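You operate a simulated robot arm through the tools that you are given. There is no shell and no other tool. Be economical: measure what you need, move in short steps, check, and stop when the job is done.

The job below is to be done with a simulated robot arm. You get a single attempt, and the scene is never put back.

JOB
Turn the jig knob to 5.
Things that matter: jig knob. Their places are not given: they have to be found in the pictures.

It is judged by the outcome, as a careful person would: the job done as asked, and still so three seconds after it is handed in. It fails if anything else is knocked over, pushed out of place, dropped, spilled or broken.

ROBOT AND FRAMES
A 7-joint arm with a two-finger parallel gripper, fixed in place. Base frame: the origin is at the foot of the arm, x ahead of it, y to its left, z up; the work surface is at about z = 822. Units: mm, rad, N and s.
With the tool pointing down near the work surface it reaches from about 240 to 680 mm from the base axis. Its first joint turns from -1.152 to 1.152 rad. Payload 2.4 kg.
The tool frame sits at the grasp point between the pads (the TCP): z along the fingers, y along the line on which they close. The tips reach 30 mm beyond it. The gripper opens to 94 mm. The fingers are 28 mm wide and 10 mm thick; the gripper's body (50 by 96 mm) begins 55 mm behind the TCP.
Orientation is that of the tool frame in the base frame, as a unit quaternion [w, x, y, z]. With the fingers straight down and closing along the base's y, the tool's x points along the base's -x, its y along +y and its z along -z.

CONTROLS
- The arm moves only by the tool apply_moves. Its argument "commands" is a list of rows, each a list of 2 entries, a list of its own where there are three numbers: the shift along the base's x, y, z in mm, then the turn, a rotation vector about the base's x, y, z in rad. In form: [[[x, y, z], [rx, ry, rz]], ...]. A call has 1 to 12 rows; each row is the pose to reach, as a shift and turn from the pose commanded when the call began. "hand" is the finger opening in mm, from 0 to 94, set as the call begins (left out, the last holds). Each row takes 0.2 s and may step no farther than 50 mm and 0.15 rad from the row before; otherwise, or with a gripper value out of range, the whole call is refused. Where a pose cannot be reached the arm comes as near as it can. A force on the tool above 40 N (or 10 N above the force at the start of the call, whichever is more), or a blocked arm, ends the call early, and 0.2 s more pass. Each finger travels about 153 mm/s and halts on what it meets, pressing with about 28 N; the grip force reading is that of the motor and also rises with nothing between the fingers. The clock runs only during rows and for 0.2 s after the last one: add rows that repeat a pose to give the fingers time. The reply holds the time, the measured pose of the TCP, the force on the tool along the base axes, the opening and the grip force, in the units named above and with some noise.
- Cameras (640 x 400 px; columns grow to the right, rows downward): "scene" is fixed at [49, 492.1, 1433.5]; the picture's right is [-0.58, -0.82, 0.00], its down [-0.53, 0.38, -0.76] and it looks along [0.62, -0.44, -0.65] (base axes); focal length 368 px, centre (320, 200). "wrist" rides on the gripper at [-37, 0, -58] in the tool frame; the picture's right is [0.00, -1.00, 0.00], its down [0.97, 0.00, -0.24] and it looks along [0.24, 0.00, 0.97] (tool axes); focal length 218 px, centre (320, 200).
- camera(camera): a new picture of that camera. The clock stands still meanwhile.
- pixel_to_xyz(camera, pixels): for up to 12 pixels [column, row] of the newest picture of that camera ("zoom" is the newest enlarged one), the place [x, y, z] in the base frame of the surface seen there, good to about 2 mm. The clock stands still meanwhile.
- zoom(camera, box): a new picture of the part [left, top, right, bottom] of that camera's present view, enlarged. The clock stands still meanwhile.
- finish_job(): hands the job in; it is judged then, once.

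Keep the steps short. Do not move on a guess: measure, check each grasp and each placing, and mend mistakes. In all there are 60 turns and 30 pictures (those below and enlarged ones count). Leave the gripper open and the arm clear of the work at the hand-in unless told otherwise, and finish with a single line.

The tools are called by a JSON object that holds its "name" and its "arguments". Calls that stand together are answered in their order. apply_moves: Moves the arm, as the interface text tells. Its arguments: {"type":"object","properties":{"commands":{"type":"array","items":{"type":"array"}},"hand":{"type":"number"}},"required":["commands"]} The other tools are called the same way: camera (camera) takes a picture; pixel_to_xyz (camera, pixels) gives the place of the surface under pixels of a picture; zoom (camera, box) takes an enlarged picture of a part of a camera's view; finish_job () hands the job in.

At the start:

```text
time: 0.0
eef_pos: [406.1, 194.9, 1083.3]
tcp_rot: [-0.001, 0.0, 1.0, 0.0]
wrist_force: [0.4, 0.4, -0.8]
width: 93.9
grasp_force: 0.0
```

scene: 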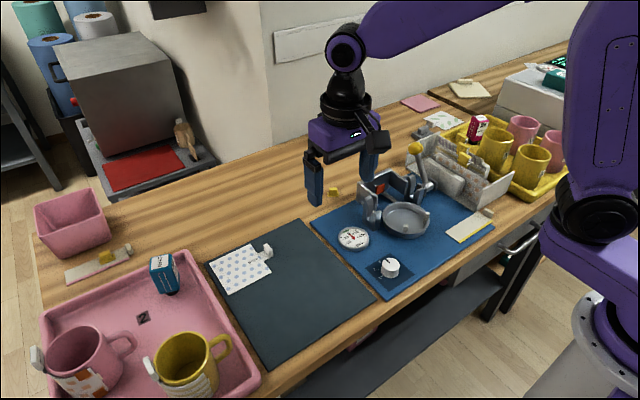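
wrist: 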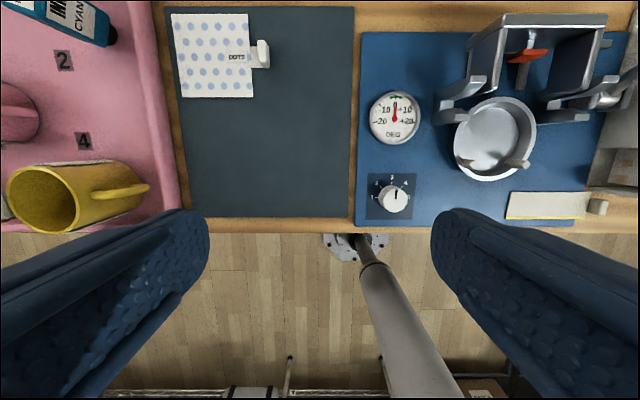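

The wrist picture shows a white knob at about (393,198) with a numbered scale. I'll enlarge it in both views.

{"name": "zoom", "arguments": {"camera": "wrist", "box": [353, 165, 433, 225]}}

{"name": "zoom", "arguments": {"camera": "scene", "box": [330, 220, 440, 300]}}

{"name": "pixel_to_xyz", "arguments": {"camera": "wrist", "pixels": [[393, 198], [397, 192], [393, 206], [372, 178], [412, 178], [372, 215], [411, 215], [395, 118]]}}

```text
6.67 times, centred on (393, 195) of wrist
```

zoom: 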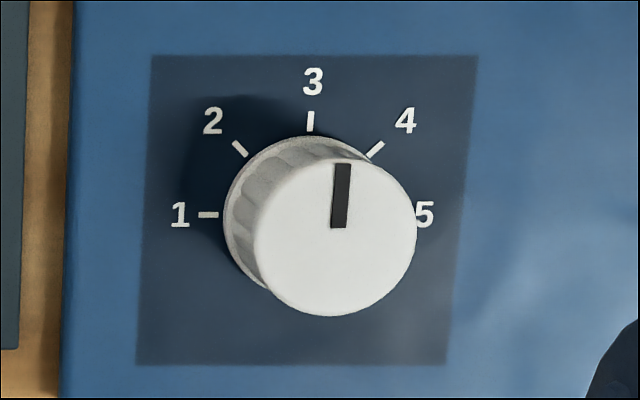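

```text
5.00 times, centred on (385, 260) of scene
```

zoom: 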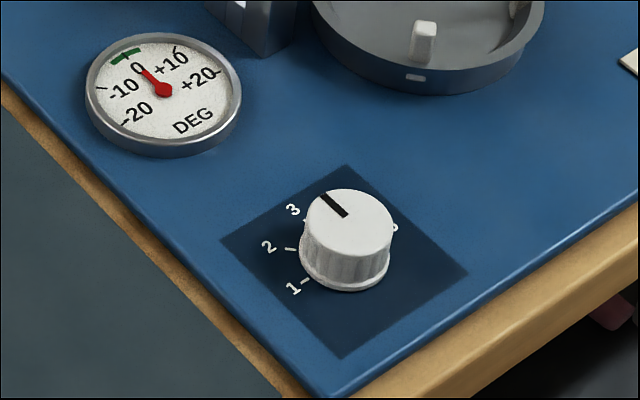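

```text
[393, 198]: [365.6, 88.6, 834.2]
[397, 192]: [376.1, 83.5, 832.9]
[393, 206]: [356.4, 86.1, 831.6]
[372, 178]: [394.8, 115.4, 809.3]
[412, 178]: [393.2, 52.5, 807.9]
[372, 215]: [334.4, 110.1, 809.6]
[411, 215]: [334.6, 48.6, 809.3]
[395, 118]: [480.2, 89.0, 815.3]
```

The knob reads 3, and 5 is a quarter turn clockwise seen from above. The heights from the wrist camera look a little low, so I'll cross-check with the scene camera and the zoom.

{"name": "pixel_to_xyz", "arguments": {"camera": "zoom", "pixels": [[348, 218], [310, 212], [388, 218], [345, 190], [350, 245], [345, 168], [222, 240], [342, 357], [466, 272], [550, 250]]}}

{"name": "pixel_to_xyz", "arguments": {"camera": "wrist", "pixels": [[367.8, 173.5], [365.5, 219.5], [416.3, 173.5], [411.5, 219.5], [391.5, 182], [376, 197], [396, 200.5]]}}

```text
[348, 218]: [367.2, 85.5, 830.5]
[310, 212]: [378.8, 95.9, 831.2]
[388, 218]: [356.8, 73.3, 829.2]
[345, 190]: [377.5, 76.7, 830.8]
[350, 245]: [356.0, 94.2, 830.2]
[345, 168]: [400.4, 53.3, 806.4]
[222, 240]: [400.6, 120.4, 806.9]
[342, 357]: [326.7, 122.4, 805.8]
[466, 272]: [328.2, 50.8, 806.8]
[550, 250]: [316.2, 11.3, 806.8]
```

```text
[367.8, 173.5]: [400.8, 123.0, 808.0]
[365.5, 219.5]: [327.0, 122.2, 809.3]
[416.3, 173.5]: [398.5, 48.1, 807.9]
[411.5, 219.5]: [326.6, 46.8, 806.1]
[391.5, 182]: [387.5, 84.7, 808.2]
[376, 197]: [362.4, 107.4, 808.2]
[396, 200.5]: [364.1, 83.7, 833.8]
```

Both cameras agree. The panel is square to the base axes at z≈807, the knob's centre is about (364, 85), its top is at z≈831 and its diameter is about 35. I'll move above it to z≈930, turned +45°, with the opening at 64, then check.

{"name": "apply_moves", "arguments": {"commands": [[[-7, -18, -25], [0, 0, 0.131]], [[-14, -37, -50], [0, 0, 0.262]], [[-21, -55, -75], [0, 0, 0.393]], [[-28, -73, -100], [0, 0, 0.524]], [[-35, -92, -125], [0, 0, 0.655]], [[-42.1, -109.9, -153], [0, 0, 0.785]], [[-42.1, -109.9, -153], [0, 0, 0.785]]], "hand": 64}}

{"name": "camera", "arguments": {"camera": "wrist"}}

{"name": "camera", "arguments": {"camera": "scene"}}

```text
time: 1.6
eef_pos: [363.1, 86.2, 930.2]
tcp_rot: [-0.001, -0.384, 0.924, 0.0]
wrist_force: [-0.1, -1.1, 0.7]
width: 63.8
grasp_force: 0.0
```

```text
25 pictures are left
```

wrist: 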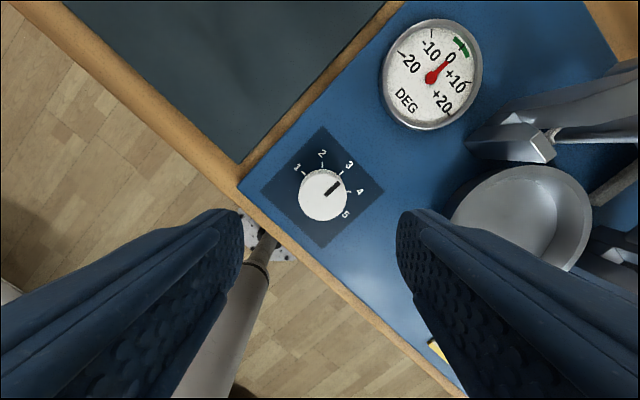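

```text
24 pictures are left
```

scene: 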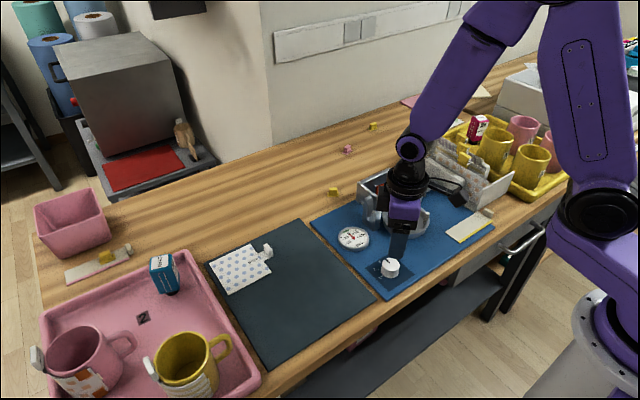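

The pose is good. In this view the knob is at (323,195), so I'll measure its centre again before going down.

{"name": "pixel_to_xyz", "arguments": {"camera": "wrist", "pixels": [[323, 195], [323, 174], [323, 216], [302, 195], [344, 195], [326, 126], [261, 190], [384, 190], [319, 248], [455, 215], [500, 155]]}}

{"name": "zoom", "arguments": {"camera": "wrist", "box": [260, 120, 388, 250]}}

```text
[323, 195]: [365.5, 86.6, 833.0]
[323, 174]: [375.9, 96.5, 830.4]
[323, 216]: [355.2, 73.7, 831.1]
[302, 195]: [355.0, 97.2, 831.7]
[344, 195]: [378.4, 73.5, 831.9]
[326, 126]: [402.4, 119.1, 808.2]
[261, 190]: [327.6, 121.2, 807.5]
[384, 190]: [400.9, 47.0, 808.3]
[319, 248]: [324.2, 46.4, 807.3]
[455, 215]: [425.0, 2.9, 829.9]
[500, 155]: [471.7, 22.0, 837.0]
```

```text
3.08 times, centred on (324, 185) of wrist
```

zoom: 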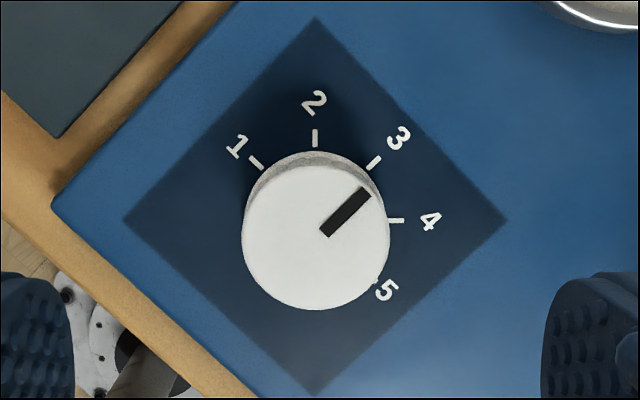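

The centre is confirmed at about (364.5, 85), with the pointer on 3. I'll go straight down to TCP z≈843, which puts the tips at about 813, above the panel at 807.

{"name": "apply_moves", "arguments": {"commands": [[[0.5, 0, -30], [0, 0, 0]], [[0.5, 0, -60], [0, 0, 0]], [[0.5, 0, -75], [0, 0, 0]], [[0.5, 0, -87], [0, 0, 0]], [[0.5, 0, -87], [0, 0, 0]]]}}

{"name": "camera", "arguments": {"camera": "wrist"}}

```text
time: 2.8
eef_pos: [363.8, 85.8, 843.1]
tcp_rot: [0.0, -0.383, 0.924, 0.0]
wrist_force: [0.3, 1.1, -0.2]
width: 64.1
grasp_force: 0.0
```

```text
22 pictures are left
```

wrist: 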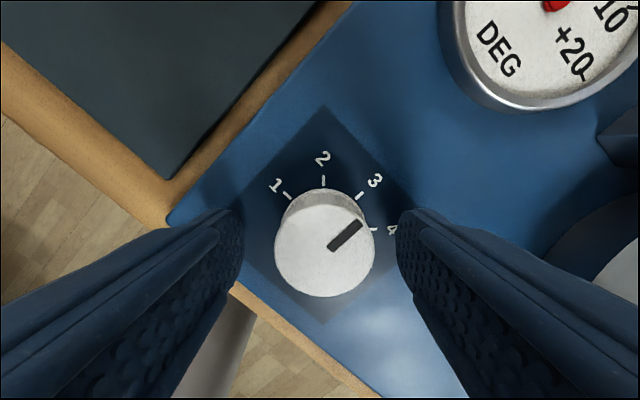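

The knob sits between the fingers, with its top at (324,247). That's about 2 mm forward of the pads' centre, so I'll shift slightly and close gently.

{"name": "apply_moves", "arguments": {"commands": [[[1.3, 0.8, 0], [0, 0, 0]], [[1.3, 0.8, 0], [0, 0, 0]], [[1.3, 0.8, 0], [0, 0, 0]]], "hand": 28}}

{"name": "camera", "arguments": {"camera": "wrist"}}

```text
time: 3.6
eef_pos: [365.3, 84.4, 843.5]
tcp_rot: [0.0, -0.381, 0.925, 0.0]
wrist_force: [5.5, -15.8, -18.5]
width: 35.6
grasp_force: 45.7
```

```text
21 pictures are left
```

wrist: 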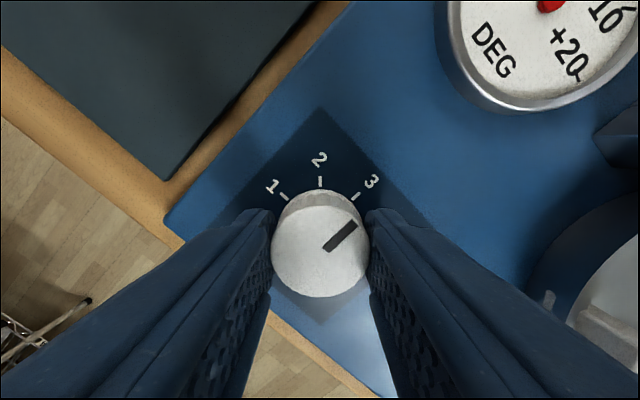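

The knob is gripped at 35.6 mm. There is a small sideways force of about -16 N in y, so I'll ease that by 1 mm and turn the first half, clockwise 0.78 rad.

{"name": "apply_moves", "arguments": {"commands": [[[-0.3, -1, 0], [0, 0, 0]], [[-0.3, -1, 0], [0, 0, -0.13]], [[-0.3, -1, 0], [0, 0, -0.26]], [[-0.3, -1, 0], [0, 0, -0.39]], [[-0.3, -1, 0], [0, 0, -0.52]], [[-0.3, -1, 0], [0, 0, -0.65]], [[-0.3, -1, 0], [0, 0, -0.785]], [[-0.3, -1, 0], [0, 0, -0.785]]]}}

{"name": "camera", "arguments": {"camera": "wrist"}}

```text
time: 5.4
eef_pos: [365.1, 85.0, 843.6]
tcp_rot: [0.0, 0.002, 1.0, 0.001]
wrist_force: [-3.6, -9.5, 16.6]
width: 35.7
grasp_force: 45.1
```

```text
20 pictures are left
```

wrist: 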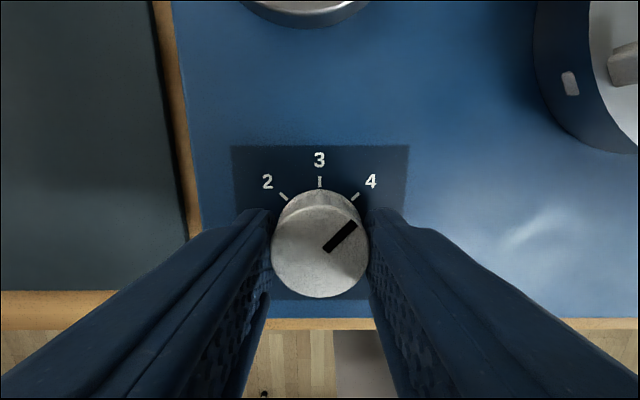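

The knob turned with the hand and now points at 4. Forces are low, so I'll turn the second half.

{"name": "apply_moves", "arguments": {"commands": [[[0, 0, 0], [0, 0, -0.13]], [[0, 0, 0], [0, 0, -0.26]], [[0, 0, 0], [0, 0, -0.39]], [[0, 0, 0], [0, 0, -0.52]], [[0, 0, 0], [0, 0, -0.65]], [[0, 0, 0], [0, 0, -0.785]], [[0, 0, 0], [0, 0, -0.785]]]}}

{"name": "camera", "arguments": {"camera": "wrist"}}

```text
time: 7.0
eef_pos: [364.4, 85.3, 842.3]
tcp_rot: [0.001, 0.383, 0.924, 0.001]
wrist_force: [-3.8, -3.2, 31.6]
width: 35.4
grasp_force: 44.9
```

```text
19 pictures are left
```

wrist: 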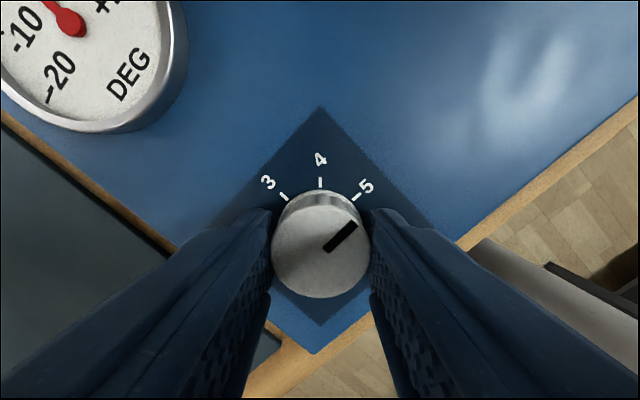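

The pointer is now on the 5 tick. I'll open the fingers, wait, then rise straight up.

{"name": "apply_moves", "arguments": {"commands": [[[0, 0, 0], [0, 0, 0]], [[0, 0, 0], [0, 0, 0]], [[0, 0, 20], [0, 0, 0]], [[0, 0, 50], [0, 0, 0]], [[0, 0, 90], [0, 0, 0]], [[0, 0, 130], [0, 0, 0]], [[0, 0, 130], [0, 0, 0]]], "hand": 64}}

{"name": "zoom", "arguments": {"camera": "wrist", "box": [260, 120, 388, 250]}}

{"name": "camera", "arguments": {"camera": "scene"}}

```text
time: 8.6
eef_pos: [366.3, 85.0, 974.7]
tcp_rot: [-0.001, 0.383, 0.924, 0.0]
wrist_force: [-0.1, 0.2, -0.4]
width: 63.9
grasp_force: 0.1
out of reach, approached as far as the arm can: row 3
```

```text
3.08 times, centred on (324, 185) of wrist
```

zoom: 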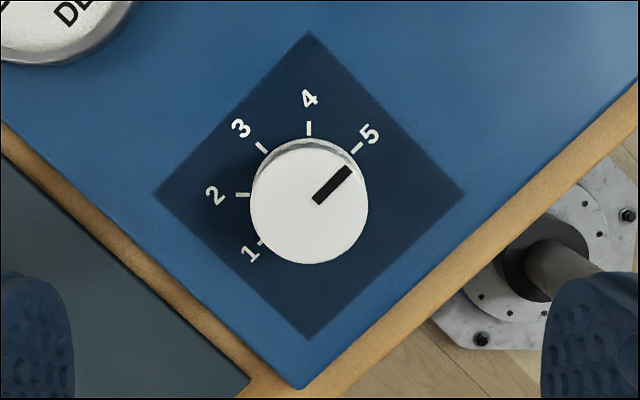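

```text
17 pictures are left
```

scene: 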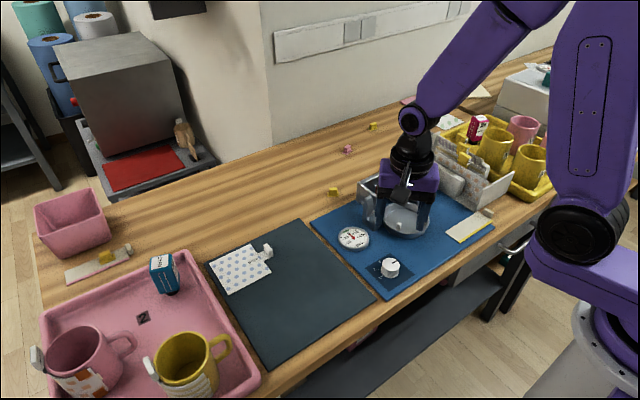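

The pointer reads 5 and nothing else has moved. I'll take one tighter look to check the alignment.

{"name": "zoom", "arguments": {"camera": "wrist", "box": [295, 150, 355, 210]}}

{"name": "zoom", "arguments": {"camera": "scene", "box": [360, 240, 420, 290]}}

```text
6.67 times, centred on (325, 180) of wrist
```

zoom: 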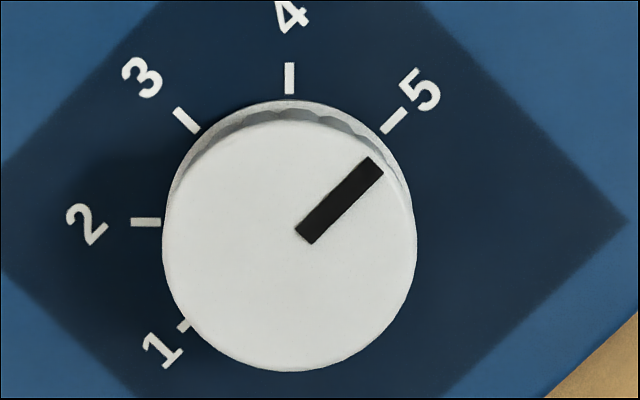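

```text
8.00 times, centred on (390, 265) of scene
```

zoom: 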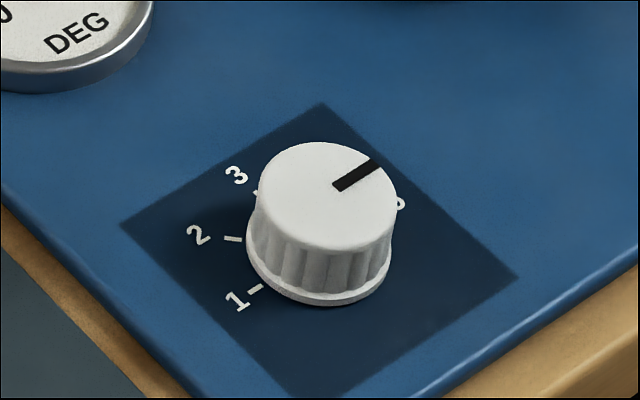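

The pointer is parallel to the 5 tick, the gripper is open and the arm is clear, so I'm handing in.

{"name": "finish_job", "arguments": {}}

```text
The job is handed in.
```

The jig knob was turned from 3 to 5, the pointer lines up with the 5 tick, nothing else was seen to move, and the gripper is open and clear.
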